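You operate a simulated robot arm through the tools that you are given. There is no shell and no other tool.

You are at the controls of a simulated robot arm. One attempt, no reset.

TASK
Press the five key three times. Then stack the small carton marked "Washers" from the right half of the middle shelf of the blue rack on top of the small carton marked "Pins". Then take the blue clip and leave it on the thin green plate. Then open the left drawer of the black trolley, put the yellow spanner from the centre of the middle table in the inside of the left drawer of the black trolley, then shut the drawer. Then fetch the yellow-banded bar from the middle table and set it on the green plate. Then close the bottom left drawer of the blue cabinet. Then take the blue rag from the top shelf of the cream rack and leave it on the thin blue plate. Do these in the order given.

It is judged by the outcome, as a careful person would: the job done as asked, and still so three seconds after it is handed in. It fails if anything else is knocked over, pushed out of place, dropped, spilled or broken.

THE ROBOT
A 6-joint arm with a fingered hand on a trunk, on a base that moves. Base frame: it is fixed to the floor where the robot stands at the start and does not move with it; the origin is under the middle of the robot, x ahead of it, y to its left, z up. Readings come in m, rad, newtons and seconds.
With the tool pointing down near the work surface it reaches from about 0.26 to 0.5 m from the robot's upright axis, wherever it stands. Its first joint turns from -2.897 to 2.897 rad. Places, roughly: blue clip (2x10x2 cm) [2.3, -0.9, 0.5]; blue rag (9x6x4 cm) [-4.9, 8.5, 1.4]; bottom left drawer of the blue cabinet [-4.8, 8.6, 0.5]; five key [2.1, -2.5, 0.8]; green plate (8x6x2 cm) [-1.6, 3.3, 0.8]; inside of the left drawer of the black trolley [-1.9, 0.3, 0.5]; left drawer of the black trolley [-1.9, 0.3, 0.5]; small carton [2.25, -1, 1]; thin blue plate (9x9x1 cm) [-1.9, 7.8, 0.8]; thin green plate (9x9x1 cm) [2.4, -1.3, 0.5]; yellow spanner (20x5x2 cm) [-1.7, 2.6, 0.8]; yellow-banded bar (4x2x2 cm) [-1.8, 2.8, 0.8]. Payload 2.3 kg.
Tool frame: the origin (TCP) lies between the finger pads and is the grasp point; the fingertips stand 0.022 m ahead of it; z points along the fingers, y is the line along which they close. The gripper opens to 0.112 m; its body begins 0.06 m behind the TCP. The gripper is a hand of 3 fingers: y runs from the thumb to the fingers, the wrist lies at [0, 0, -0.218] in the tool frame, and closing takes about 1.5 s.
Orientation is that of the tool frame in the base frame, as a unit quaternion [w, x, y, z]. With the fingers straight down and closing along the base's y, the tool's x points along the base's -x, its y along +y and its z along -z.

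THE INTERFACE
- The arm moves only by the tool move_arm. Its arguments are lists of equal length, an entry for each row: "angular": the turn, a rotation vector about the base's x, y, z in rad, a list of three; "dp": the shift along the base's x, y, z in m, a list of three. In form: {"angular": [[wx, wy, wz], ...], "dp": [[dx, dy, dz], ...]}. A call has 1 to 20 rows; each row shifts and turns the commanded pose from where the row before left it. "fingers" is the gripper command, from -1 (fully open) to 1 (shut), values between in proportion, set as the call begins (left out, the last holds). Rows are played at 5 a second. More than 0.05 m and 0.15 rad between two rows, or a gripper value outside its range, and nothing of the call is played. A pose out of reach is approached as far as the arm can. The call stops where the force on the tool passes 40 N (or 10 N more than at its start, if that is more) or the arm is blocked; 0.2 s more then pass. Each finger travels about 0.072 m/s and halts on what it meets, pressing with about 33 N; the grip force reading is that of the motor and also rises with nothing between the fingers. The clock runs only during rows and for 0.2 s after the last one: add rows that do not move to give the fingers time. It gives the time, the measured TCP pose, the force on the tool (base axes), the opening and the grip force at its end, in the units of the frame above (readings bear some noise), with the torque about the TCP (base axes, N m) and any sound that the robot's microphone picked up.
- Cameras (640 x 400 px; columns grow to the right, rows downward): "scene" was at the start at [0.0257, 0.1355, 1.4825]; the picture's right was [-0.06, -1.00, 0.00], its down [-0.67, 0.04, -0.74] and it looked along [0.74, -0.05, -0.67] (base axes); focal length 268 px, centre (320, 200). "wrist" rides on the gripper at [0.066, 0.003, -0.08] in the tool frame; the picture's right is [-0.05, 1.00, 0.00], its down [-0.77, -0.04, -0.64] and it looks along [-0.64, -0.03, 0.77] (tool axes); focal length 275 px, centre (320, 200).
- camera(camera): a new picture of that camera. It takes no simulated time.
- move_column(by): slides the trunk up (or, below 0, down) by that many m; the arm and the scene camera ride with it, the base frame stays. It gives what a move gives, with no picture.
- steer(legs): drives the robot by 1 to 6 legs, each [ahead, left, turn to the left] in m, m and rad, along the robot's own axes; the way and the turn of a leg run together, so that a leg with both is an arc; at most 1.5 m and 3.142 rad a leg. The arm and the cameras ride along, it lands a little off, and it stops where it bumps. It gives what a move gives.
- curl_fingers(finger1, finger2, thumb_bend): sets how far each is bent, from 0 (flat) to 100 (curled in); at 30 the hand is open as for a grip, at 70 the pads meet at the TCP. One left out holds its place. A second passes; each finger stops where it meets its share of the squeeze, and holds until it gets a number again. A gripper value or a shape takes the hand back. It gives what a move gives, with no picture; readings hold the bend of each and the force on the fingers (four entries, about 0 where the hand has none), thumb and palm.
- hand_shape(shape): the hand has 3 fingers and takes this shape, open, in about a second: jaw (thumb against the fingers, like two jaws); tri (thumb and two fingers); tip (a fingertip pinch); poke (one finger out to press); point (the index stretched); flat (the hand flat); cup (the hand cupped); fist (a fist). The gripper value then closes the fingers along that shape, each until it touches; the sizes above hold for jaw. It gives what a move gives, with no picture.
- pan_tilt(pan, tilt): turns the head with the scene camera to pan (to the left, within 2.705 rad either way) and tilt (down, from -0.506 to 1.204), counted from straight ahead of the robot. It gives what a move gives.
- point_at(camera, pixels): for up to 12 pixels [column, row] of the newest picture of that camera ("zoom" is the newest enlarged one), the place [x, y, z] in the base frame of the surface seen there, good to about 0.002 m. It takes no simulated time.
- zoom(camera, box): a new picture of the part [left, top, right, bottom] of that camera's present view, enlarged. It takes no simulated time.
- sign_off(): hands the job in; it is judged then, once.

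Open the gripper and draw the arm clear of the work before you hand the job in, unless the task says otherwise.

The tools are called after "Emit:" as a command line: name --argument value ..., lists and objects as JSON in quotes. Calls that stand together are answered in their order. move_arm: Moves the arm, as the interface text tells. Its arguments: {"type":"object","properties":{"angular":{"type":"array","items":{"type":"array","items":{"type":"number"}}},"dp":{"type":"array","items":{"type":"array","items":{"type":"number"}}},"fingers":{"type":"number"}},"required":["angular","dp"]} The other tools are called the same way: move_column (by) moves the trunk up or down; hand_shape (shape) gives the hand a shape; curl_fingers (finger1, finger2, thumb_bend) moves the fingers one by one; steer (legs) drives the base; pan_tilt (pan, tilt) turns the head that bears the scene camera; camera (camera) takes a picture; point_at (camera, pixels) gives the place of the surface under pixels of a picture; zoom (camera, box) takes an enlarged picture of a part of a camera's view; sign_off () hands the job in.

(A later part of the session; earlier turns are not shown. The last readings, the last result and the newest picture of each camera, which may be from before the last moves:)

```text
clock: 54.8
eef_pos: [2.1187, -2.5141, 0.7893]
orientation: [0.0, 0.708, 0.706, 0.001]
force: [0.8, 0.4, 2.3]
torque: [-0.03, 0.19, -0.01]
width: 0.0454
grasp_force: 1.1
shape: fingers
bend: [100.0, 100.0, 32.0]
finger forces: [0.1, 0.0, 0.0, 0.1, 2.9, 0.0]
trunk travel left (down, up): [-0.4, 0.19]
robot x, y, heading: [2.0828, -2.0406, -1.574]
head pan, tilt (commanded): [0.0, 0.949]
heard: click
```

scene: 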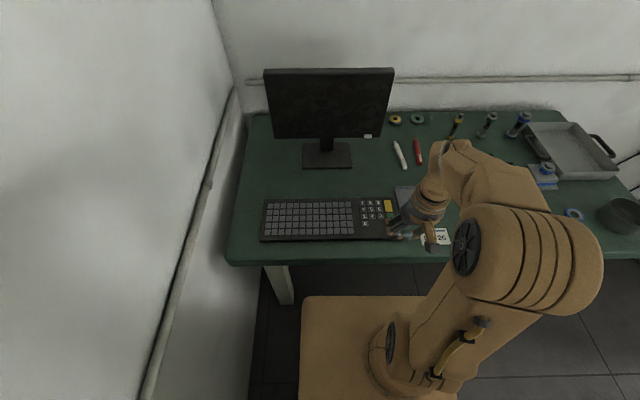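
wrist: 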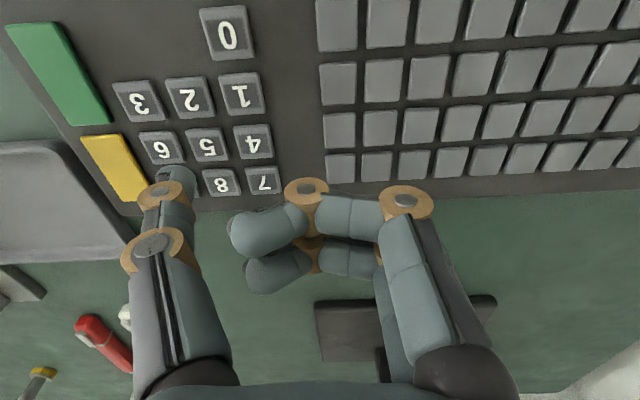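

A second click was heard. I'll lift, then press the third time.

Emit:
move_arm --angular '[[0, 0, 0], [0, 0, 0], [0, 0, 0]]' --dp '[[0, 0, 0.004], [0, 0, 0.004], [0, 0, 0]]'

Emit:
move_arm --angular '[[0, 0, 0], [0, 0, 0], [0, 0, 0], [0, 0, 0]]' --dp '[[0, 0, -0.003], [0, 0, -0.003], [0, 0, -0.001], [0, 0, -0.001]]'

```text
clock: 55.5
eef_pos: [2.119, -2.5132, 0.7966]
orientation: [0.0, 0.709, 0.706, 0.0]
force: [0.0, 0.8, -0.8]
torque: [0.01, 0.03, 0.02]
width: 0.0454
grasp_force: 0.1
shape: fingers
bend: [100.0, 100.0, 32.0]
finger forces: [0.0, 0.0, 0.0, 0.0, 0.0, 0.1]
trunk travel left (down, up): [-0.4, 0.19]
robot x, y, heading: [2.0774, -2.0417, -1.577]
head pan, tilt (commanded): [0.0, 0.949]
```

```text
clock: 56.5
eef_pos: [2.1184, -2.5132, 0.7904]
orientation: [-0.001, 0.709, 0.706, 0.0]
force: [0.4, 0.3, 1.9]
torque: [0.05, 0.1, -0.02]
width: 0.0455
grasp_force: 1.3
shape: fingers
bend: [100.0, 100.0, 32.0]
finger forces: [0.1, 0.0, 0.1, 0.0, 1.9, 0.0]
trunk travel left (down, up): [-0.4, 0.19]
robot x, y, heading: [2.0775, -2.0414, -1.575]
head pan, tilt (commanded): [0.0, 0.949]
heard: click
```

Third click heard, the pressing is done. I'll lift the hand and draw it back to the travel pose.

Emit:
move_arm --angular '[[0, 0, 0], [0, 0, 0], [0, 0, 0], [0, 0, 0], [0, 0, 0], [0, 0, 0], [0, 0, 0], [0, 0, 0], [0, 0, 0], [0, 0, 0]]' --dp '[[0, 0, 0.034], [0, 0, 0.034], [0, 0, 0.034], [0, 0, 0.034], [0, 0, 0.034], [-0.018, 0.037, 0], [-0.018, 0.037, 0], [-0.018, 0.037, 0], [-0.018, 0.037, 0], [-0.018, 0.037, 0]]'

Emit:
curl_fingers --thumb_bend 15

Emit:
curl_fingers --finger1 30 --finger2 30 --thumb_bend 15

Emit:
hand_shape --shape "jaw"

Emit:
camera --camera "scene"

```text
clock: 58.8
eef_pos: [2.0281, -2.327, 0.9581]
orientation: [0.0, 0.708, 0.706, -0.001]
force: [0.5, -0.6, -0.2]
torque: [0.01, -0.01, -0.01]
width: 0.0455
grasp_force: 0.1
shape: fingers
bend: [100.0, 100.0, 32.0]
finger forces: [0.0, 0.0, 0.0, 0.1, 0.0, 0.0]
trunk travel left (down, up): [-0.4, 0.19]
robot x, y, heading: [2.079, -2.0408, -1.577]
head pan, tilt (commanded): [0.0, 0.949]
```

```text
clock: 59.8
eef_pos: [2.0277, -2.3264, 0.9595]
orientation: [0.0, 0.708, 0.706, 0.001]
force: [0.4, -0.4, 0.3]
torque: [0.0, 0.0, -0.01]
width: 0.0517
grasp_force: 0.0
shape: fingers
bend: [100.0, 100.0, 15.0]
finger forces: [0.0, 0.0, 0.0, 0.0, 0.0, 0.0]
trunk travel left (down, up): [-0.4, 0.19]
robot x, y, heading: [2.0785, -2.0415, -1.572]
head pan, tilt (commanded): [0.0, 0.949]
```

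```text
clock: 60.8
eef_pos: [2.0286, -2.3266, 0.9575]
orientation: [0.0, 0.709, 0.705, 0.0]
force: [-0.4, 0.3, 0.3]
torque: [0.01, -0.01, -0.01]
width: 0.1229
grasp_force: 0.0
shape: fingers
bend: [30.0, 30.0, 15.0]
finger forces: [0.0, 0.0, 0.0, 0.0, 0.0, 0.1]
trunk travel left (down, up): [-0.4, 0.19]
robot x, y, heading: [2.0757, -2.0399, -1.579]
head pan, tilt (commanded): [0.0, 0.949]
```

```text
clock: 61.6
eef_pos: [2.0293, -2.3274, 0.9585]
orientation: [-0.001, 0.708, 0.706, -0.001]
force: [0.3, 0.1, 0.2]
torque: [-0.01, 0.01, -0.02]
width: 0.112
grasp_force: 0.0
shape: jaw
bend: [30.0, 30.0, 30.0]
finger forces: [0.0, 0.1, 0.1, 0.1, 0.0, 0.1]
trunk travel left (down, up): [-0.4, 0.19]
robot x, y, heading: [2.08, -2.0412, -1.573]
head pan, tilt (commanded): [0.0, 0.949]
```

```text
taken
```

scene: 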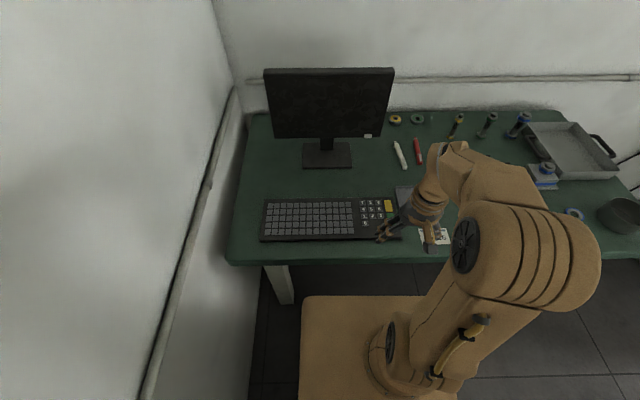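

The hand is open in jaw shape again. I'll back off, slide to x≈1.3, turn to face the rack and slide to y≈−1.0.

Emit:
steer --legs '[[-0.35, 0, 0], [0, -0.75, 0], [0, 0, 1.571], [0, 0.7, 0]]'

Emit:
pan_tilt --pan 0.0 --tilt 0.5

Emit:
camera --camera "scene"

```text
clock: 74.7
eef_pos: [1.6255, -1.056, 0.9587]
orientation: [0.0, 0.002, 1.0, 0.001]
force: [-0.1, -0.1, 0.4]
torque: [0.0, 0.02, -0.02]
width: 0.1119
grasp_force: 0.0
shape: jaw
bend: [30.0, 30.0, 30.0]
finger forces: [0.0, 0.0, 0.0, 0.0, 0.0, 0.0]
trunk travel left (down, up): [-0.4, 0.19]
robot x, y, heading: [1.3437, -1.0025, -0.004]
head pan, tilt (commanded): [0.0, 0.949]
```

```text
clock: 75.6
eef_pos: [1.6266, -1.0559, 0.9588]
orientation: [0.0, 0.005, 1.0, 0.001]
force: [0.0, 0.6, 0.5]
torque: [0.0, 0.02, 0.02]
width: 0.112
grasp_force: 0.0
shape: jaw
bend: [30.0, 30.0, 30.0]
finger forces: [0.1, 0.0, 0.0, 0.0, 0.0, 0.0]
trunk travel left (down, up): [-0.4, 0.19]
robot x, y, heading: [1.3399, -1.0047, -0.008]
head pan, tilt (commanded): [0.0, 0.499]
```

```text
taken
```

scene: 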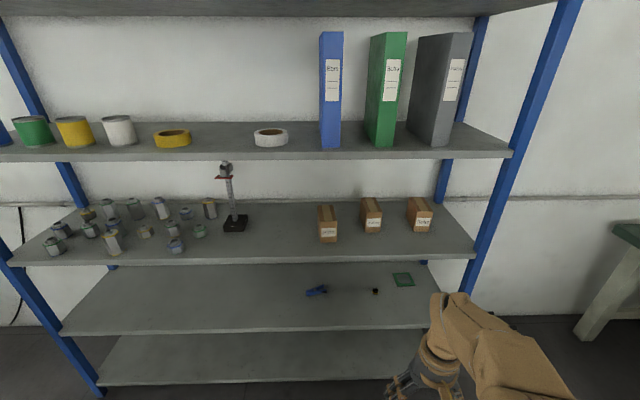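

The cartons are at pixels (328,222), (371,215), (420,215). I'll zoom in and measure them and the shelf heights.

Emit:
zoom --camera "scene" --box '[305, 185, 449, 275]'

Emit:
point_at --camera "scene" --pixels '[[400, 153], [400, 255], [400, 325], [340, 145], [510, 152], [475, 250], [270, 150], [500, 10]]'

```text
4.44 times, centred on (377, 230) of scene
```

zoom: 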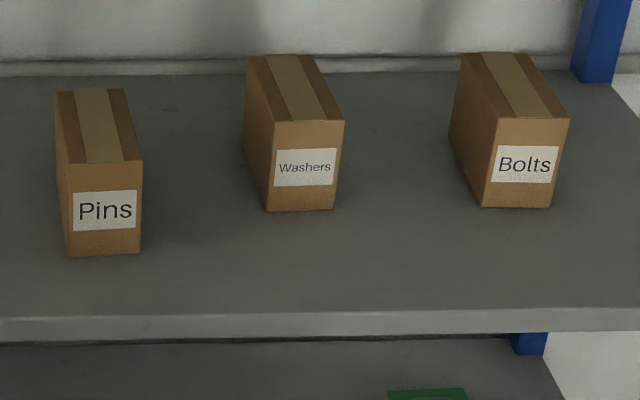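

```text
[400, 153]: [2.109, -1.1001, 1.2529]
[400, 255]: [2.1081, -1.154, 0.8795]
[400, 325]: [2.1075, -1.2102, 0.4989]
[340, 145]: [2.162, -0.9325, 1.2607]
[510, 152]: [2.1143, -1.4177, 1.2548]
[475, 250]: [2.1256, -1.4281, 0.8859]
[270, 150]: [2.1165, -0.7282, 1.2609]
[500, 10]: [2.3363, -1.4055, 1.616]
```

Emit:
point_at --camera "zoom" --pixels '[[72, 166], [140, 163], [58, 95], [122, 92], [70, 250], [138, 248], [274, 124], [342, 123], [248, 60], [314, 58], [268, 205], [332, 204]]'

Emit:
point_at --camera "zoom" --pixels '[[496, 122], [566, 121], [300, 310], [300, 250], [485, 200], [260, 160], [462, 58]]'

```text
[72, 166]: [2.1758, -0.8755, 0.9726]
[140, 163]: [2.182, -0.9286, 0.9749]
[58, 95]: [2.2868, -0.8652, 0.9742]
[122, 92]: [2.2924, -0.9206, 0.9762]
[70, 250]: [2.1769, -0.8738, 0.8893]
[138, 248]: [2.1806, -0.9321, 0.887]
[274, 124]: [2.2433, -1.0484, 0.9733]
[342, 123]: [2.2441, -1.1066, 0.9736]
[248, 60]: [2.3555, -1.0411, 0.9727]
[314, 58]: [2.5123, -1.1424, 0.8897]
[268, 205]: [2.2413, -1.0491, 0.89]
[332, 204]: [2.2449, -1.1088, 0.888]
```

```text
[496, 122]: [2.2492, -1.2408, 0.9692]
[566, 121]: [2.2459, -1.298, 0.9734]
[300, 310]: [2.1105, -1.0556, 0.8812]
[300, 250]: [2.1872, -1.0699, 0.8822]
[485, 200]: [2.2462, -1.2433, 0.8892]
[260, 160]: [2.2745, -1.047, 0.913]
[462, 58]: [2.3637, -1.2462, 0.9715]
```

Cartons measure about 6×12×9 cm: Washers centre ≈(2.302,−1.075), Pins centre ≈(2.234,−0.8975), shelf top 0.883, next shelf underside ≈1.245. I'll extend the arm in free space and tilt the tool 45° forward for a slanted grasp.

Emit:
move_arm --angular '[[0, 0, 0], [0, 0, 0], [0, 0, 0], [0, 0, 0], [0, 0, 0], [0, -0.131, 0], [0, -0.131, 0], [0, -0.131, 0], [0, -0.131, 0], [0, -0.131, 0], [0, -0.131, 0], [0, 0, 0]]' --dp '[[0.04, -0.004, 0.02], [0.04, -0.004, 0.02], [0.04, -0.004, 0.02], [0.04, -0.004, 0.02], [0.04, -0.004, 0.02], [0, 0, 0], [0, 0, 0], [0, 0, 0], [0, 0, 0], [0, 0, 0], [0, 0, 0], [0, 0, 0]]'

Emit:
camera --camera "scene"

Emit:
camera --camera "wrist"

```text
clock: 78.2
eef_pos: [1.7841, -1.0706, 1.0361]
orientation: [0.384, 0.003, 0.923, 0.001]
force: [0.7, -0.2, -0.3]
torque: [0.0, 0.01, 0.0]
width: 0.1121
grasp_force: 0.1
shape: jaw
bend: [30.0, 30.0, 30.0]
finger forces: [0.0, 0.1, 0.0, 0.1, 0.0, 0.0]
out of reach, approached as far as the arm can: row 4, 5
trunk travel left (down, up): [-0.4, 0.19]
robot x, y, heading: [1.3408, -1.0011, -0.008]
head pan, tilt (commanded): [0.0, 0.499]
```

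```text
taken
```

scene: 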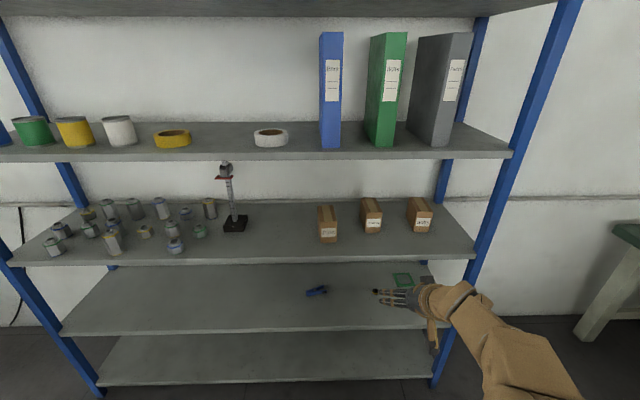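

```text
taken
```

wrist: 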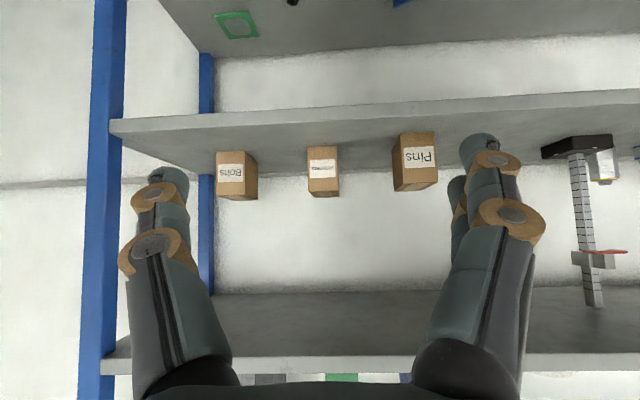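

The tool is tilted 45° and the wrist view shows Washers centred at (322,170) between fingers. I'll drive 0.33 m closer to the rack.

Emit:
steer --legs '[[0.33, 0, 0]]'

Emit:
camera --camera "scene"

Emit:
camera --camera "wrist"

```text
clock: 80.4
eef_pos: [2.1172, -1.0737, 1.0346]
orientation: [0.383, 0.003, 0.924, 0.001]
force: [0.4, -0.9, -1.4]
torque: [-0.01, 0.02, 0.02]
width: 0.1121
grasp_force: 0.0
shape: jaw
bend: [30.0, 30.0, 30.0]
finger forces: [0.0, 0.0, 0.0, 0.1, 0.0, 0.1]
trunk travel left (down, up): [-0.4, 0.19]
robot x, y, heading: [1.6718, -1.0084, -0.007]
head pan, tilt (commanded): [0.0, 0.499]
```

```text
taken
```

scene: 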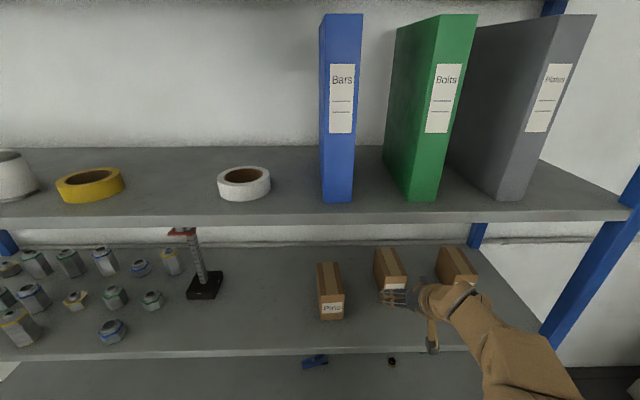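

```text
taken
```

wrist: 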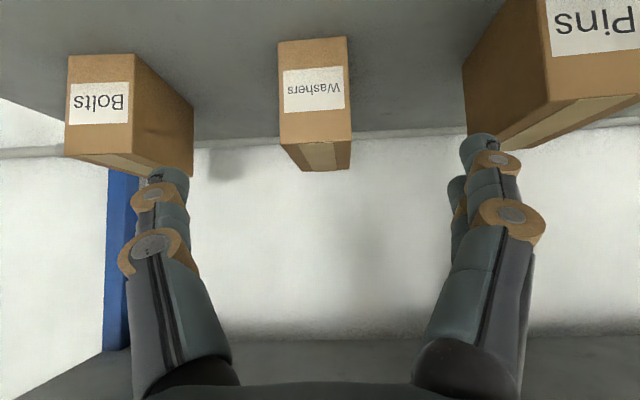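

Both views show the hand in front of and above the Washers carton. I'll measure the carton corners through the wrist camera to set the approach.

Emit:
point_at --camera "wrist" --pixels '[[284, 140], [348, 134], [305, 168], [347, 165], [281, 50], [344, 44], [316, 90], [190, 100], [470, 80], [548, 95], [130, 110]]'

```text
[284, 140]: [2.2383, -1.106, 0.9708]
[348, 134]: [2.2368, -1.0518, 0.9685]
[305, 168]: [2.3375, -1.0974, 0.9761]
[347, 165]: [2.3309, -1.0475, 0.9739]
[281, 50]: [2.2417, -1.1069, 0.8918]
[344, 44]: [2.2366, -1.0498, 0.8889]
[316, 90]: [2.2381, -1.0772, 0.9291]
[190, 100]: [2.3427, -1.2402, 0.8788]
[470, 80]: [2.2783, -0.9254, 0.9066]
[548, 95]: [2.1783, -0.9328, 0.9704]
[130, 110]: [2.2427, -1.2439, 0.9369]
```

Washers front face is at x≈2.238, centre y≈−1.077, yaw ≈+0.06. I'll align yaw, move to (2.195, −1.076, 1.03) and slide in diagonally to (2.28, −1.0755, 0.945).

Emit:
move_arm --angular '[[0, 0, 0.055], [0, 0, 0], [0, 0, 0], [0, 0, 0], [0, 0, 0], [0, 0, 0], [0, 0, 0], [0, 0, 0]]' --dp '[[0.039, -0.001, -0.002], [0.039, -0.001, -0.002], [0.017, 0, -0.017], [0.017, 0, -0.017], [0.017, 0, -0.017], [0.017, 0, -0.017], [0.017, 0, -0.017], [0, 0, 0]]'

Emit:
camera --camera "wrist"

Emit:
zoom --camera "scene" --box '[300, 220, 500, 345]'

```text
clock: 82.2
eef_pos: [2.2781, -1.0752, 0.9474]
orientation: [0.385, -0.023, 0.923, 0.012]
force: [-0.1, -2.1, 8.1]
torque: [-0.16, 0.2, 0.07]
width: 0.112
grasp_force: 0.0
shape: jaw
bend: [30.0, 30.0, 30.0]
finger forces: [1.2, 0.0, 0.0, 0.0, 7.1, 0.1]
trunk travel left (down, up): [-0.4, 0.19]
robot x, y, heading: [1.6736, -1.0061, -0.005]
head pan, tilt (commanded): [0.0, 0.499]
```

```text
taken
```

wrist: 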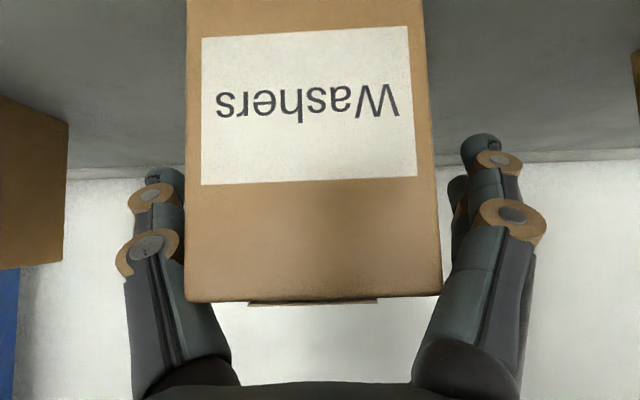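

```text
3.20 times, centred on (400, 282) of scene
```

zoom: 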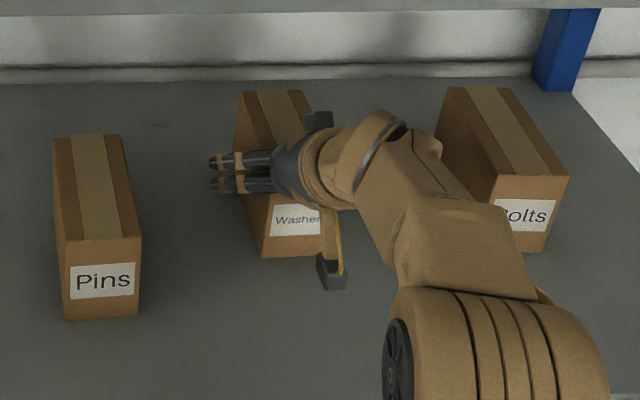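

The thumb reads 7 N and the force is +8 N in z: the thumb's root presses on the carton's top edge. I'll back out ~12 mm along the tool axis and shift 3 mm toward −y.

Emit:
move_arm --angular '[[0, 0, 0], [0, 0, 0], [0, 0, 0]]' --dp '[[-0.009, 0, 0.009], [0, -0.003, 0], [0, 0, 0]]'

Emit:
camera --camera "wrist"

Emit:
point_at --camera "wrist" --pixels '[[195, 280], [430, 275], [210, 20], [410, 20], [300, 300], [310, 100]]'

```text
clock: 83.0
eef_pos: [2.2705, -1.078, 0.9555]
orientation: [0.383, -0.022, 0.923, 0.01]
force: [0.6, -0.5, -0.2]
torque: [-0.02, 0.02, -0.01]
width: 0.1117
grasp_force: 0.1
shape: jaw
bend: [30.0, 30.0, 30.0]
finger forces: [0.1, 0.0, 0.1, 0.1, 0.0, 0.0]
trunk travel left (down, up): [-0.4, 0.19]
robot x, y, heading: [1.6714, -1.0089, -0.007]
head pan, tilt (commanded): [0.0, 0.499]
```

```text
taken
```

wrist: 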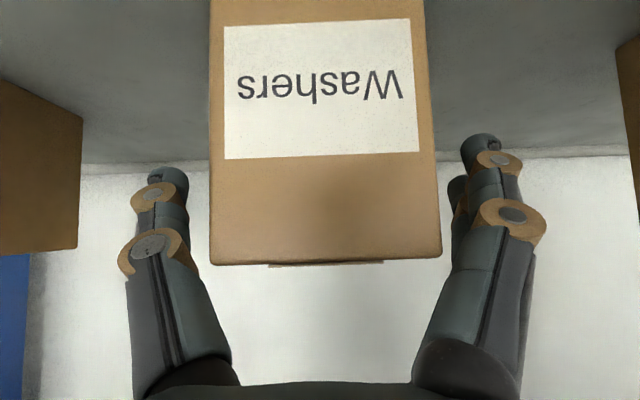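

```text
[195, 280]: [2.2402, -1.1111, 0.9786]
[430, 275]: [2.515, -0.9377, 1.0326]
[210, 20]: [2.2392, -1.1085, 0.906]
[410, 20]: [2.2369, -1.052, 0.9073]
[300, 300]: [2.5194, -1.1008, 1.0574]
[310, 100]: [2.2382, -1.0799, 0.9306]
```

No contact now and the carton (cols 210–440) is centred between thumb and fingers. I'll drop 6 mm and close the gripper.

Emit:
move_arm --angular '[[0, 0, 0], [0, 0, 0]]' --dp '[[-0.002, 0, -0.006], [0, 0, 0]]'

Emit:
move_arm --angular '[[0, 0, 0], [0, 0, 0], [0, 0, 0], [0, 0, 0], [0, 0, 0], [0, 0, 0], [0, 0, 0], [0, 0, 0]]' --dp '[[0, 0, 0], [0, 0, 0], [0, 0, 0], [0, 0, 0], [0, 0, 0], [0, 0, 0], [0, 0, 0], [0, 0, 0]]' --fingers 1

Emit:
camera --camera "wrist"

```text
clock: 83.6
eef_pos: [2.268, -1.0782, 0.9495]
orientation: [0.383, -0.024, 0.923, 0.012]
force: [-0.1, 0.2, 0.3]
torque: [0.01, 0.02, -0.05]
width: 0.1118
grasp_force: 0.1
shape: jaw
bend: [30.0, 30.0, 30.0]
finger forces: [0.0, 0.1, 0.1, 0.0, 0.1, 0.1]
trunk travel left (down, up): [-0.4, 0.19]
robot x, y, heading: [1.6747, -1.0103, -0.005]
head pan, tilt (commanded): [0.0, 0.499]
```

```text
clock: 85.4
eef_pos: [2.2676, -1.0782, 0.9481]
orientation: [0.384, -0.022, 0.923, 0.011]
force: [-1.0, 0.6, 0.6]
torque: [-0.03, 0.02, 0.03]
width: 0.0556
grasp_force: 33.0
shape: jaw
bend: [72.0, 72.0, 70.0]
finger forces: [15.0, 15.1, 0.0, 0.0, 30.0, 0.0]
trunk travel left (down, up): [-0.4, 0.19]
robot x, y, heading: [1.6719, -1.0091, -0.006]
head pan, tilt (commanded): [0.0, 0.499]
```

```text
taken
```

wrist: 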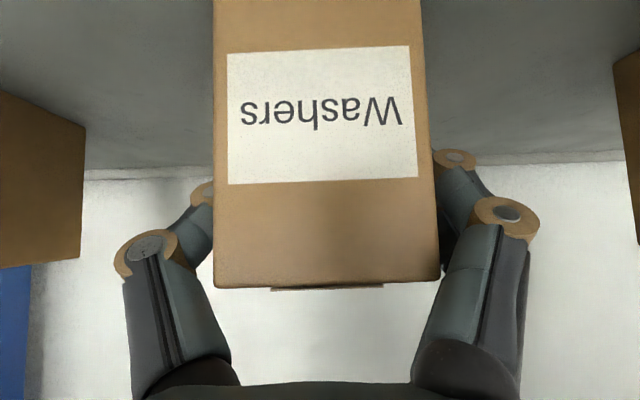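

Firm grip (33 N, width 0.0556). I'll lift 2 cm, pull back 5.8 cm toward the Pins' depth, then lift to 10.5 cm total and look.

Emit:
move_arm --angular '[[0, 0, 0], [0, 0, 0], [0, 0, 0], [0, 0, 0], [0, 0, 0], [0, 0, 0], [0, 0, 0], [0, 0, 0]]' --dp '[[0, 0, 0.01], [0, 0, 0.01], [-0.029, 0, 0], [-0.0286, 0, 0], [0, 0, 0.03], [0, 0, 0.03], [0, 0, 0.025], [0, 0, 0]]'

Emit:
camera --camera "wrist"

Emit:
camera --camera "scene"

```text
clock: 87.2
eef_pos: [2.212, -1.0774, 1.0531]
orientation: [0.382, -0.022, 0.924, 0.012]
force: [0.1, 0.2, -4.6]
torque: [-0.03, 0.11, -0.02]
width: 0.0553
grasp_force: 33.5
shape: jaw
bend: [72.0, 72.0, 70.0]
finger forces: [15.6, 15.3, 0.1, 0.1, 31.0, 0.0]
trunk travel left (down, up): [-0.4, 0.19]
robot x, y, heading: [1.6741, -1.0049, -0.004]
head pan, tilt (commanded): [0.0, 0.499]
```

```text
taken
```

wrist: 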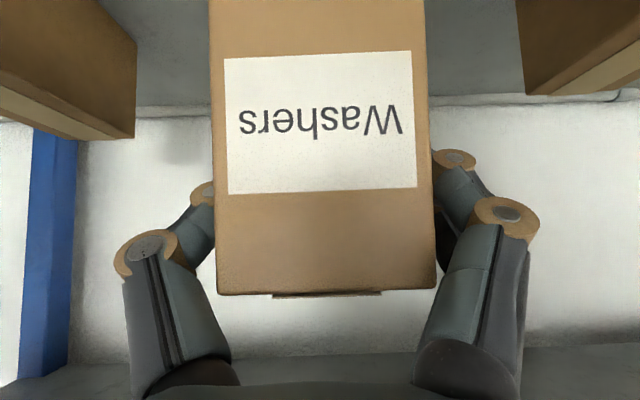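

```text
taken
```

scene: 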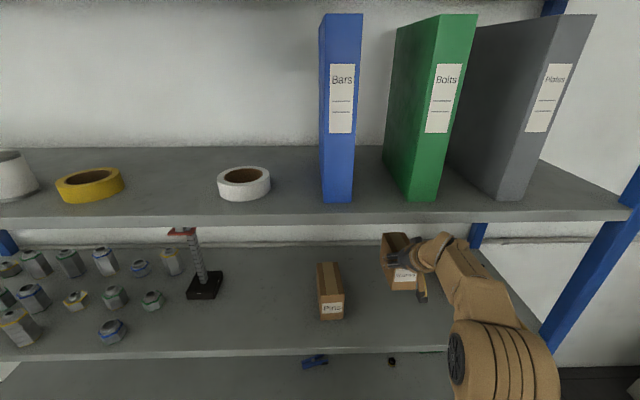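

The carton is lifted (4.6 N weight). I'll measure its front face for tilt and the Pins carton's top before moving over.

Emit:
point_at --camera "wrist" --pixels '[[315, 10], [315, 200], [315, 280], [230, 150], [410, 150], [530, 90], [540, 60], [600, 60]]'

Emit:
zoom --camera "scene" --box '[300, 220, 460, 320]'

Emit:
point_at --camera "zoom" --pixels '[[85, 345], [178, 340], [70, 170], [160, 170], [90, 395], [355, 278], [455, 288], [335, 80]]'

```text
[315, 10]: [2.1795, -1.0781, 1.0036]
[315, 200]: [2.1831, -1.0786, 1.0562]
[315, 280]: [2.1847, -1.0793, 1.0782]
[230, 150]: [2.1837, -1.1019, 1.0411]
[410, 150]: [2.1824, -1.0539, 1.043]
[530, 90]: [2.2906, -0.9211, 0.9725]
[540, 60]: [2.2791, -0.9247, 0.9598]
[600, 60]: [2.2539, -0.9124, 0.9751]
```

```text
4.00 times, centred on (380, 270) of scene
```

zoom: 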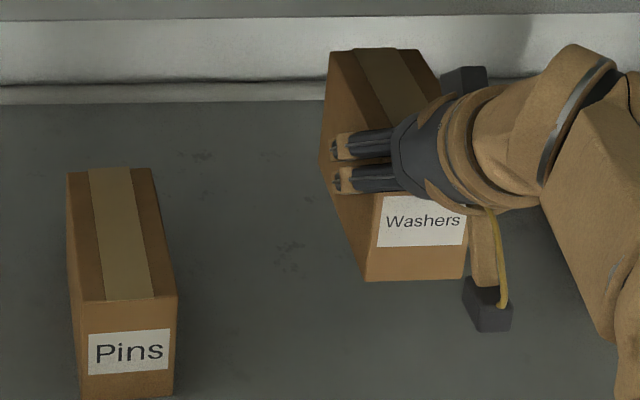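

```text
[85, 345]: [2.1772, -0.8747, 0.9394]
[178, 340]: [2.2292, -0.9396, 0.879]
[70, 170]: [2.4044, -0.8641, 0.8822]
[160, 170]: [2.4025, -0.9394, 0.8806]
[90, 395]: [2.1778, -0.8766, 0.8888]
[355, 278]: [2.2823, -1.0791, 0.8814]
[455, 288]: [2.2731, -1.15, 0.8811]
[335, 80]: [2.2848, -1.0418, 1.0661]
```

The carton has pitched about 4° (back lower). I'll level it by turning −0.07 about y, add 0.03 yaw to match Pins, and move +0.179 in y over Pins.

Emit:
move_arm --angular '[[0, -0.07, 0.03], [0, 0, 0], [0, 0, 0], [0, 0, 0], [0, 0, 0], [0, 0, 0], [0, 0, 0]]' --dp '[[0, 0, 0.003], [0, 0, 0.002], [0, 0.0447, 0], [0, 0.0447, 0], [0, 0.0447, 0], [0, 0.0446, 0], [0, 0, 0]]'

Emit:
camera --camera "wrist"

Emit:
zoom --camera "scene" --box '[270, 200, 430, 330]'

```text
clock: 88.8
eef_pos: [2.2116, -0.8989, 1.0607]
orientation: [0.416, -0.037, 0.909, 0.017]
force: [-0.8, 0.8, -4.5]
torque: [0.02, 0.12, -0.04]
width: 0.0554
grasp_force: 32.7
shape: jaw
bend: [73.0, 72.0, 70.0]
finger forces: [15.7, 15.6, 0.0, 0.0, 31.5, 0.0]
trunk travel left (down, up): [-0.4, 0.19]
robot x, y, heading: [1.6696, -1.0091, -0.007]
head pan, tilt (commanded): [0.0, 0.499]
```

```text
taken
```

wrist: 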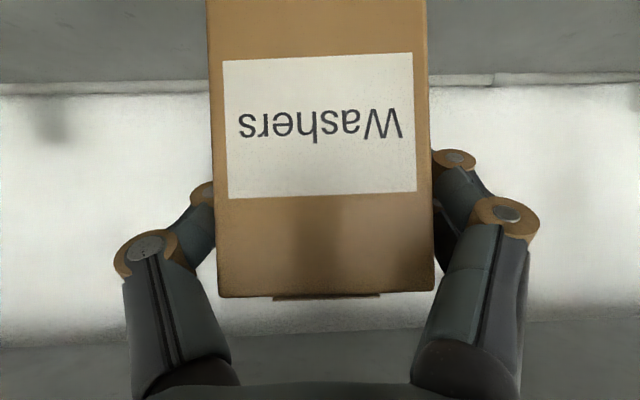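

```text
3.08 times, centred on (350, 265) of scene
```

zoom: 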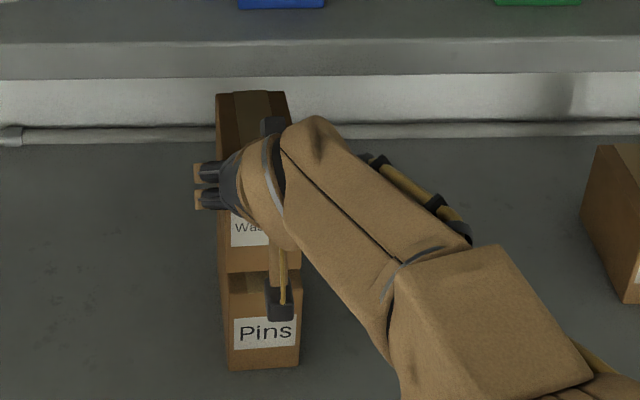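

The carton hangs over Pins. I'll measure both to check alignment before lowering.

Emit:
point_at --camera "wrist" --pixels '[[315, 10], [315, 280], [216, 150], [428, 150], [222, 285], [432, 282]]'

Emit:
point_at --camera "zoom" --pixels '[[230, 290], [228, 360], [297, 355], [296, 290], [250, 285], [224, 262], [222, 240]]'

```text
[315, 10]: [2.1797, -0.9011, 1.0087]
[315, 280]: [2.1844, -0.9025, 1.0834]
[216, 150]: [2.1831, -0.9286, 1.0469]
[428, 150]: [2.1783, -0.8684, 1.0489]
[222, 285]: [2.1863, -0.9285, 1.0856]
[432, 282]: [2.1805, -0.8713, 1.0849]
```

```text
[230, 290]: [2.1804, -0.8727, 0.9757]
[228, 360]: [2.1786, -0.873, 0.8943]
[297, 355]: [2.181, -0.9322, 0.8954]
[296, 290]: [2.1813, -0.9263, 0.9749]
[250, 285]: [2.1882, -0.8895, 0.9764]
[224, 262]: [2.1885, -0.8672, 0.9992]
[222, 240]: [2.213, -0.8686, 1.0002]
```

Lateral alignment is within 3 mm. I'll look closer at the bottom edge of Washers to judge its level.

Emit:
zoom --camera "scene" --box '[315, 225, 365, 325]'

Emit:
point_at --camera "wrist" --pixels '[[230, 5], [230, 40], [230, 215], [230, 250], [230, 285], [415, 5], [415, 40], [415, 215], [415, 250], [415, 280]]'

```text
4.00 times, centred on (340, 275) of scene
```

zoom: 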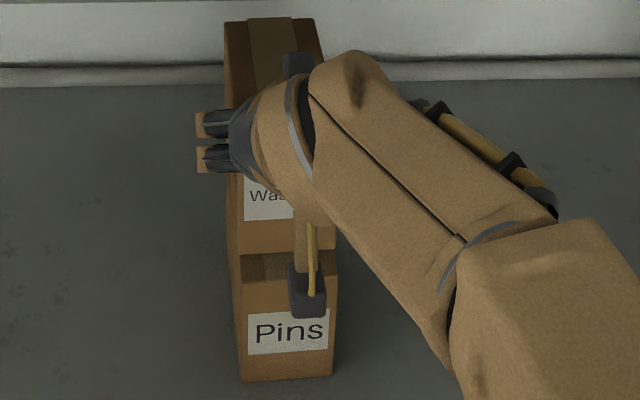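

```text
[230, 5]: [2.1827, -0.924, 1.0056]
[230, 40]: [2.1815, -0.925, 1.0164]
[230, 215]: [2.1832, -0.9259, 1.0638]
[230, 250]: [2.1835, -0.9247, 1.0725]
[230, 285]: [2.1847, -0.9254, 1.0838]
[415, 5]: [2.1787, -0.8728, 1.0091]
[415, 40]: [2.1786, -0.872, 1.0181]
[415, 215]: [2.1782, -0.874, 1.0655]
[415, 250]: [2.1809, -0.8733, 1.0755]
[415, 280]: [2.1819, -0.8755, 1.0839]
```

Tilt is only ~0.03 rad and the gap is about 15 mm. I'll level a touch more, correct y by −2 mm, and lower 12 mm.

Emit:
move_arm --angular '[[0, -0.025, 0], [0, 0, 0], [0, 0, 0], [0, 0, 0]]' --dp '[[-0.001, -0.002, 0], [0, 0, -0.006], [0, 0, -0.004], [0, 0, 0]]'

Emit:
move_arm --angular '[[0, 0, 0], [0, 0, 0], [0, 0, 0]]' --dp '[[0, 0, -0.002], [0, 0, -0.001], [0, 0, 0]]'

```text
clock: 89.8
eef_pos: [2.2115, -0.9019, 1.0501]
orientation: [0.426, -0.038, 0.904, 0.017]
force: [0.0, -1.0, -4.7]
torque: [-0.03, 0.15, 0.01]
width: 0.0553
grasp_force: 33.1
shape: jaw
bend: [73.0, 72.0, 70.0]
finger forces: [15.7, 15.7, 0.0, 0.0, 31.4, 0.0]
trunk travel left (down, up): [-0.4, 0.19]
robot x, y, heading: [1.6709, -1.0074, -0.004]
head pan, tilt (commanded): [0.0, 0.499]
```

```text
clock: 90.6
eef_pos: [2.2109, -0.9028, 1.0452]
orientation: [0.426, -0.036, 0.904, 0.015]
force: [0.2, 0.3, -5.0]
torque: [0.0, 0.11, -0.03]
width: 0.0552
grasp_force: 33.0
shape: jaw
bend: [73.0, 72.0, 70.0]
finger forces: [15.7, 15.6, 0.0, 0.1, 31.4, 0.0]
trunk travel left (down, up): [-0.4, 0.19]
robot x, y, heading: [1.6712, -1.0106, -0.009]
head pan, tilt (commanded): [0.0, 0.499]
```

Still hanging (−5 N). I'll lower on in 2 mm steps.

Emit:
move_arm --angular '[[0, 0, 0], [0, 0, 0], [0, 0, 0]]' --dp '[[0, 0, -0.002], [0, 0, -0.001], [0, 0, 0]]'

Emit:
zoom --camera "scene" --box '[315, 225, 395, 325]'

```text
clock: 91.4
eef_pos: [2.2105, -0.9001, 1.0438]
orientation: [0.427, -0.037, 0.904, 0.016]
force: [0.7, 0.4, -2.1]
torque: [0.02, 0.08, -0.02]
width: 0.0552
grasp_force: 33.1
shape: jaw
bend: [73.0, 72.0, 70.0]
finger forces: [15.6, 15.5, 0.1, 0.1, 31.5, 0.0]
trunk travel left (down, up): [-0.4, 0.19]
robot x, y, heading: [1.672, -1.0104, -0.013]
head pan, tilt (commanded): [0.0, 0.499]
```

```text
4.00 times, centred on (355, 275) of scene
```

zoom: 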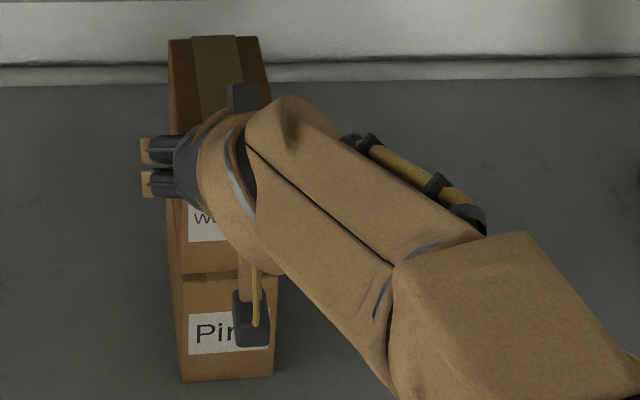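

Contact begins (−2.1 N). I'll lower another 1.5 mm and check.

Emit:
move_arm --angular '[[0, 0, 0], [0, 0, 0]]' --dp '[[0, 0, -0.0015], [0, 0, 0]]'

Emit:
point_at --camera "zoom" --pixels '[[183, 268], [183, 290], [200, 276], [215, 276], [172, 250], [265, 290]]'

```text
clock: 92.0
eef_pos: [2.2096, -0.9017, 1.0445]
orientation: [0.428, -0.037, 0.903, 0.016]
force: [2.0, -0.7, 5.6]
torque: [0.09, -0.05, 0.02]
width: 0.0551
grasp_force: 33.6
shape: jaw
bend: [73.0, 72.0, 70.0]
finger forces: [15.8, 15.5, 0.0, 0.1, 31.6, 0.1]
trunk travel left (down, up): [-0.4, 0.19]
robot x, y, heading: [1.6723, -1.0117, -0.011]
head pan, tilt (commanded): [0.0, 0.499]
```

```text
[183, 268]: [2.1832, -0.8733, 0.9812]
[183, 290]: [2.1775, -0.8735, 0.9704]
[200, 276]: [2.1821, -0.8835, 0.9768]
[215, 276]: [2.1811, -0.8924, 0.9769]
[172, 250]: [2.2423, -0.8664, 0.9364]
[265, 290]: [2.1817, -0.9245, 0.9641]
```

The carton now rests on Pins (+5.6 N). I'll open the gripper and check before withdrawing.

Emit:
move_arm --angular '[[0, 0, 0], [0, 0, 0], [0, 0, 0], [0, 0, 0], [0, 0, 0], [0, 0, 0], [0, 0, 0], [0, 0, 0]]' --dp '[[0, 0, 0], [0, 0, 0], [0, 0, 0], [0, 0, 0], [0, 0, 0], [0, 0, 0], [0, 0, 0], [0, 0, 0]]' --fingers -1

Emit:
camera --camera "wrist"

```text
clock: 93.8
eef_pos: [2.2093, -0.9009, 1.0411]
orientation: [0.426, -0.037, 0.904, 0.016]
force: [-0.3, -0.5, -0.3]
torque: [0.01, 0.04, -0.02]
width: 0.112
grasp_force: 0.0
shape: jaw
bend: [30.0, 30.0, 30.0]
finger forces: [0.0, 0.0, 0.0, 0.0, 0.0, 0.0]
trunk travel left (down, up): [-0.4, 0.19]
robot x, y, heading: [1.6751, -1.0116, -0.007]
head pan, tilt (commanded): [0.0, 0.499]
```

```text
taken
```

wrist: 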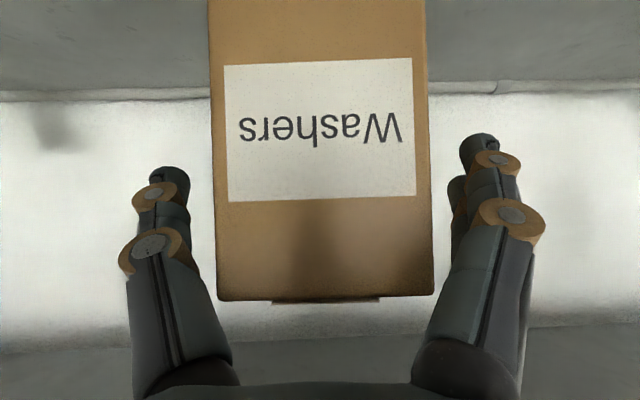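

The Washers carton stands on Pins and the fingers are clear. I'll withdraw along the tool axis and take a picture.

Emit:
move_arm --angular '[[0, 0, 0], [0, 0, 0], [0, 0, 0], [0, 0, 0], [0, 0, 0], [0, 0, 0]]' --dp '[[-0.0246, -0.002, 0.0204], [-0.0246, -0.002, 0.0204], [-0.0246, -0.002, 0.0204], [-0.0246, -0.002, 0.0204], [-0.0246, -0.002, 0.0204], [0, 0, 0]]'

Emit:
camera --camera "wrist"

Emit:
camera --camera "scene"

```text
clock: 95.2
eef_pos: [2.0889, -0.9109, 1.1441]
orientation: [0.427, -0.037, 0.903, 0.015]
force: [0.5, -0.4, 0.1]
torque: [0.0, 0.02, 0.0]
width: 0.1119
grasp_force: 0.1
shape: jaw
bend: [30.0, 30.0, 30.0]
finger forces: [0.0, 0.0, 0.0, 0.0, 0.1, 0.0]
trunk travel left (down, up): [-0.4, 0.19]
robot x, y, heading: [1.6735, -1.0106, -0.008]
head pan, tilt (commanded): [0.0, 0.499]
```

```text
taken
```

wrist: 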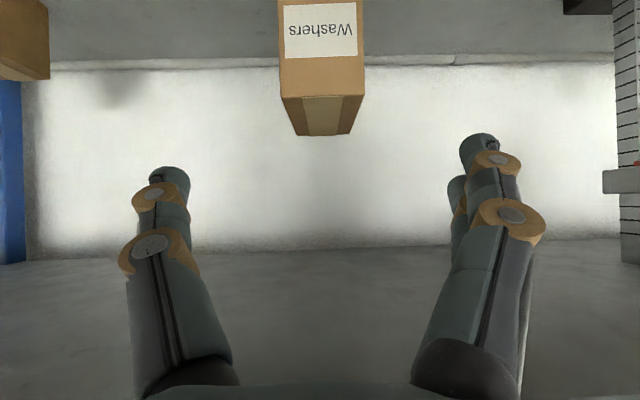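

```text
taken
```

scene: 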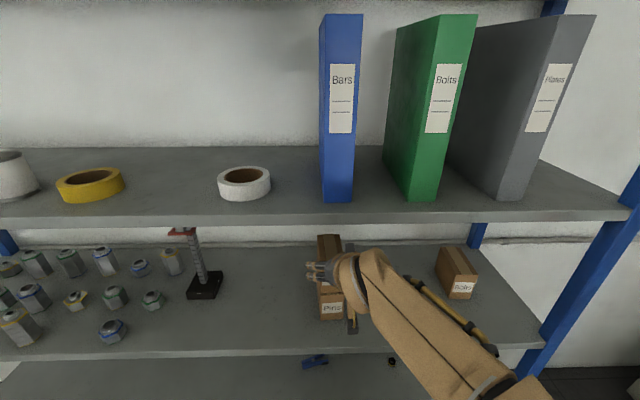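

The stack stands. I'll back the base off 0.4 m, lower the trunk by 0.38 m, and look at the clip's shelf.

Emit:
steer --legs '[[-0.4, 0, 0]]'

Emit:
move_column --by -0.38

Emit:
pan_tilt --pan 0.0 --tilt 0.55

Emit:
camera --camera "scene"

Emit:
camera --camera "wrist"

```text
clock: 97.7
eef_pos: [1.6919, -0.9101, 1.1448]
orientation: [0.427, -0.033, 0.904, 0.014]
force: [-0.8, 0.2, 0.1]
torque: [0.0, 0.02, -0.02]
width: 0.1116
grasp_force: 0.0
shape: jaw
bend: [30.0, 30.0, 30.0]
finger forces: [0.0, 0.0, 0.0, 0.1, 0.0, 0.1]
trunk travel left (down, up): [-0.4, 0.19]
robot x, y, heading: [1.2751, -1.0036, -0.015]
head pan, tilt (commanded): [0.0, 0.499]
```

```text
clock: 101.4
eef_pos: [1.693, -0.9096, 0.7642]
orientation: [0.427, -0.034, 0.904, 0.015]
force: [0.9, -0.1, 0.4]
torque: [0.03, 0.01, 0.02]
width: 0.112
grasp_force: 0.1
shape: jaw
bend: [30.0, 30.0, 30.0]
finger forces: [0.0, 0.0, 0.1, 0.1, 0.0, 0.0]
trunk travel left (down, up): [-0.02, 0.57]
robot x, y, heading: [1.2784, -1.0035, -0.012]
head pan, tilt (commanded): [0.0, 0.499]
```

```text
clock: 102.0
eef_pos: [1.6921, -0.9113, 0.7651]
orientation: [0.426, -0.034, 0.904, 0.015]
force: [0.2, 0.1, 0.3]
torque: [-0.02, -0.02, 0.01]
width: 0.1122
grasp_force: 0.0
shape: jaw
bend: [30.0, 30.0, 30.0]
finger forces: [0.0, 0.1, 0.0, 0.0, 0.0, 0.1]
trunk travel left (down, up): [-0.02, 0.57]
robot x, y, heading: [1.2759, -1.0052, -0.012]
head pan, tilt (commanded): [0.0, 0.55]
```

```text
taken
```

scene: 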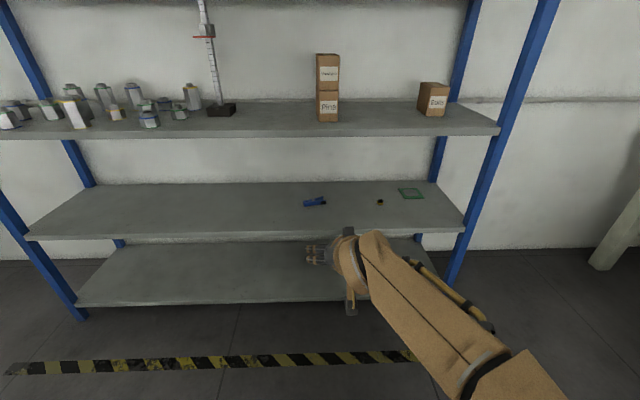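

```text
taken
```

wrist: 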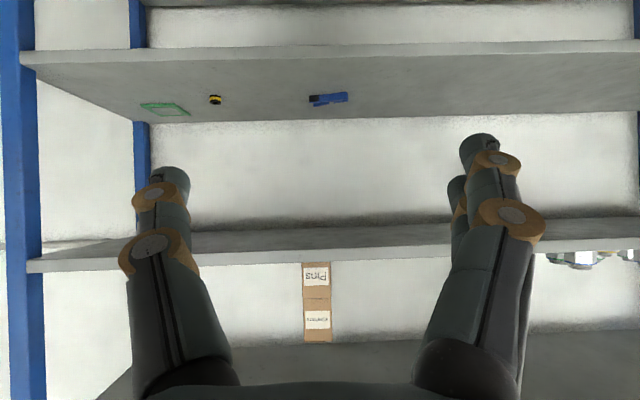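

The stack Washers-on-Pins is straight (328,85). Now the clip at (314,202) and green plate at (411,194): I'll zoom and measure them.

Emit:
zoom --camera "scene" --box '[295, 175, 435, 235]'

Emit:
point_at --camera "zoom" --pixels '[[46, 134], [60, 130], [90, 128], [105, 120], [133, 123], [70, 120], [480, 75], [535, 65], [590, 105], [495, 110], [390, 120], [250, 200]]'

```text
4.57 times, centred on (365, 205) of scene
```

zoom: 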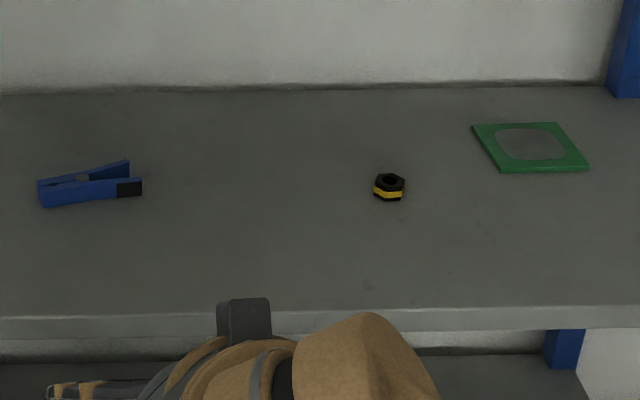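

```text
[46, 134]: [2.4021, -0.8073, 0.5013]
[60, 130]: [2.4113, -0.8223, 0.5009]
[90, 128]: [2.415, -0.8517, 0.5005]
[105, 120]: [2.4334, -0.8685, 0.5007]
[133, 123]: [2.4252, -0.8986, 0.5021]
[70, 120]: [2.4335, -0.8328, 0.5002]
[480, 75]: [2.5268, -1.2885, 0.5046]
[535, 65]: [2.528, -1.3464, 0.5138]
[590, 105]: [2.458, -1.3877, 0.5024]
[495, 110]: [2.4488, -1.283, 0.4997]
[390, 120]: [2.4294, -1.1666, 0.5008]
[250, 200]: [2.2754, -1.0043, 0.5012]
```

Emit:
point_at --camera "zoom" --pixels '[[42, 190], [85, 188], [138, 187], [125, 165], [85, 176], [60, 200], [476, 126], [556, 124], [585, 166], [502, 168], [530, 146], [390, 190]]'

Emit:
zoom --camera "scene" --box '[298, 190, 334, 212]'

Emit:
zoom --camera "wrist" --box '[290, 80, 370, 120]'

```text
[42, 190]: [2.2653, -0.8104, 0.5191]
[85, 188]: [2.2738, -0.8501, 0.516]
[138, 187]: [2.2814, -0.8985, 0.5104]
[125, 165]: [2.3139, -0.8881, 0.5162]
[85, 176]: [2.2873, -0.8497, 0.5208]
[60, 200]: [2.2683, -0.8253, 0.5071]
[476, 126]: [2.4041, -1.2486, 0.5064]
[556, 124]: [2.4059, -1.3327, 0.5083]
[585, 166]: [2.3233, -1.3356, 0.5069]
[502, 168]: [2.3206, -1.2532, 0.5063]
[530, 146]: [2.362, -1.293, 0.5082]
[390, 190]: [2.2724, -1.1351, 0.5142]
```

```text
16.00 times, centred on (316, 201) of scene
```

zoom: 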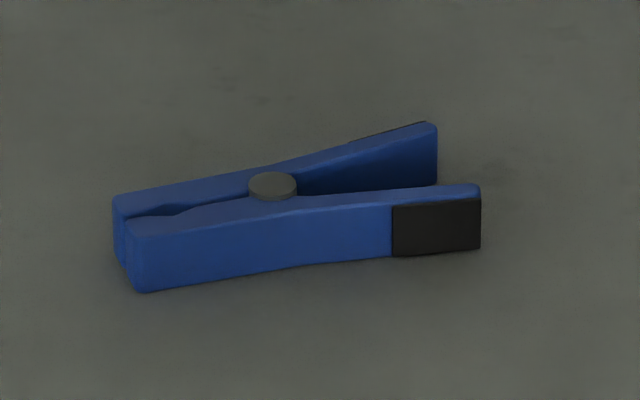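

```text
8.00 times, centred on (330, 100) of wrist
```

zoom: 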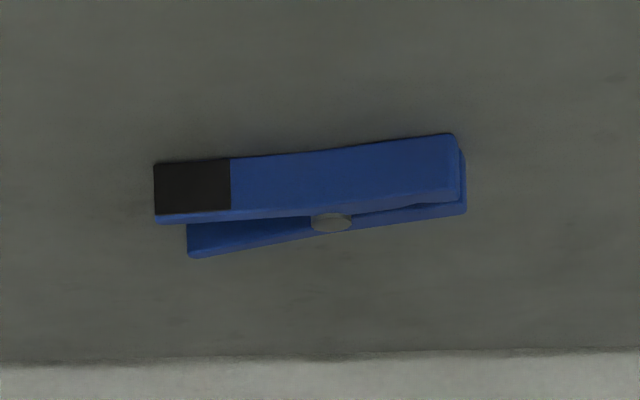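

The clip lies mostly along y (axis ≈(0.31,−0.95)), so I need the tool pointing down and closing across it. I'll lower to z≈0.56, turn the tool straight down, and yaw −72° in free space.

Emit:
move_arm --angular '[[-0.0052, 0.1465, -0.0117], [-0.0052, 0.1465, -0.0117], [-0.0052, 0.1465, -0.0117], [-0.0052, 0.1465, -0.0117], [-0.0052, 0.1465, -0.0117], [-0.0052, 0.1465, -0.0117], [0, 0, -0.14], [0, 0, -0.14], [0, 0, -0.14], [0, 0, -0.14], [0, 0, -0.14], [0, 0, -0.14], [0, 0, -0.14], [0, 0, -0.14], [0, 0, -0.137], [0, 0, 0]]' --dp '[[0, 0, -0.034], [0, 0, -0.034], [0, 0, -0.034], [0, 0, -0.034], [0, 0, -0.034], [0, 0, -0.034], [0, 0, 0], [0, 0, 0], [0, 0, 0], [0, 0, 0], [0, 0, 0], [0, 0, 0], [0, 0, 0], [0, 0, 0], [0, 0, 0], [0, 0, 0]]'

Emit:
pan_tilt --pan -0.2 --tilt 0.85

Emit:
camera --camera "scene"

```text
clock: 105.4
eef_pos: [1.6921, -0.9107, 0.5591]
orientation: [0.001, 0.588, 0.809, -0.002]
force: [-0.2, 0.6, 0.0]
torque: [0.0, 0.0, 0.01]
width: 0.1121
grasp_force: 0.0
shape: jaw
bend: [30.0, 30.0, 30.0]
finger forces: [0.0, 0.0, 0.0, 0.0, 0.0, 0.0]
trunk travel left (down, up): [-0.02, 0.57]
robot x, y, heading: [1.2729, -1.007, -0.013]
head pan, tilt (commanded): [0.0, 0.55]
```

```text
clock: 106.2
eef_pos: [1.6937, -0.9094, 0.5601]
orientation: [0.002, 0.588, 0.809, -0.002]
force: [-0.1, 0.4, 0.2]
torque: [0.03, 0.0, -0.01]
width: 0.1121
grasp_force: 0.0
shape: jaw
bend: [30.0, 30.0, 30.0]
finger forces: [0.1, 0.1, 0.1, 0.0, 0.0, 0.0]
trunk travel left (down, up): [-0.02, 0.57]
robot x, y, heading: [1.2756, -1.0033, -0.016]
head pan, tilt (commanded): [-0.201, 0.85]
```

```text
taken
```

scene: 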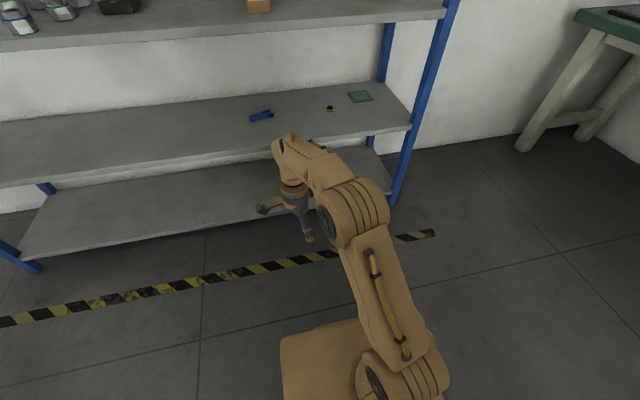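

The tool is straight down now. I'll measure the heights of the wrist (290,145), forearm and elbow (355,190) to check clearance under the shelf.

Emit:
point_at --camera "scene" --pixels '[[285, 142], [305, 155], [325, 170], [345, 190], [355, 200], [370, 185], [330, 215], [385, 290], [375, 385], [262, 210]]'

```text
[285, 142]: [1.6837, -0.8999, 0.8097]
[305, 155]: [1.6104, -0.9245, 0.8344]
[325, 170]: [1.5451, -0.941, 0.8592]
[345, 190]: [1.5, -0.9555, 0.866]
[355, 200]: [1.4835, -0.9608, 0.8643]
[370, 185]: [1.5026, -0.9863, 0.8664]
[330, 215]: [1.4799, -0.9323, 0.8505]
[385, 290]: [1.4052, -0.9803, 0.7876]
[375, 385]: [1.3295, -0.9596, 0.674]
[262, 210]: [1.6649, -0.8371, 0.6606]
```

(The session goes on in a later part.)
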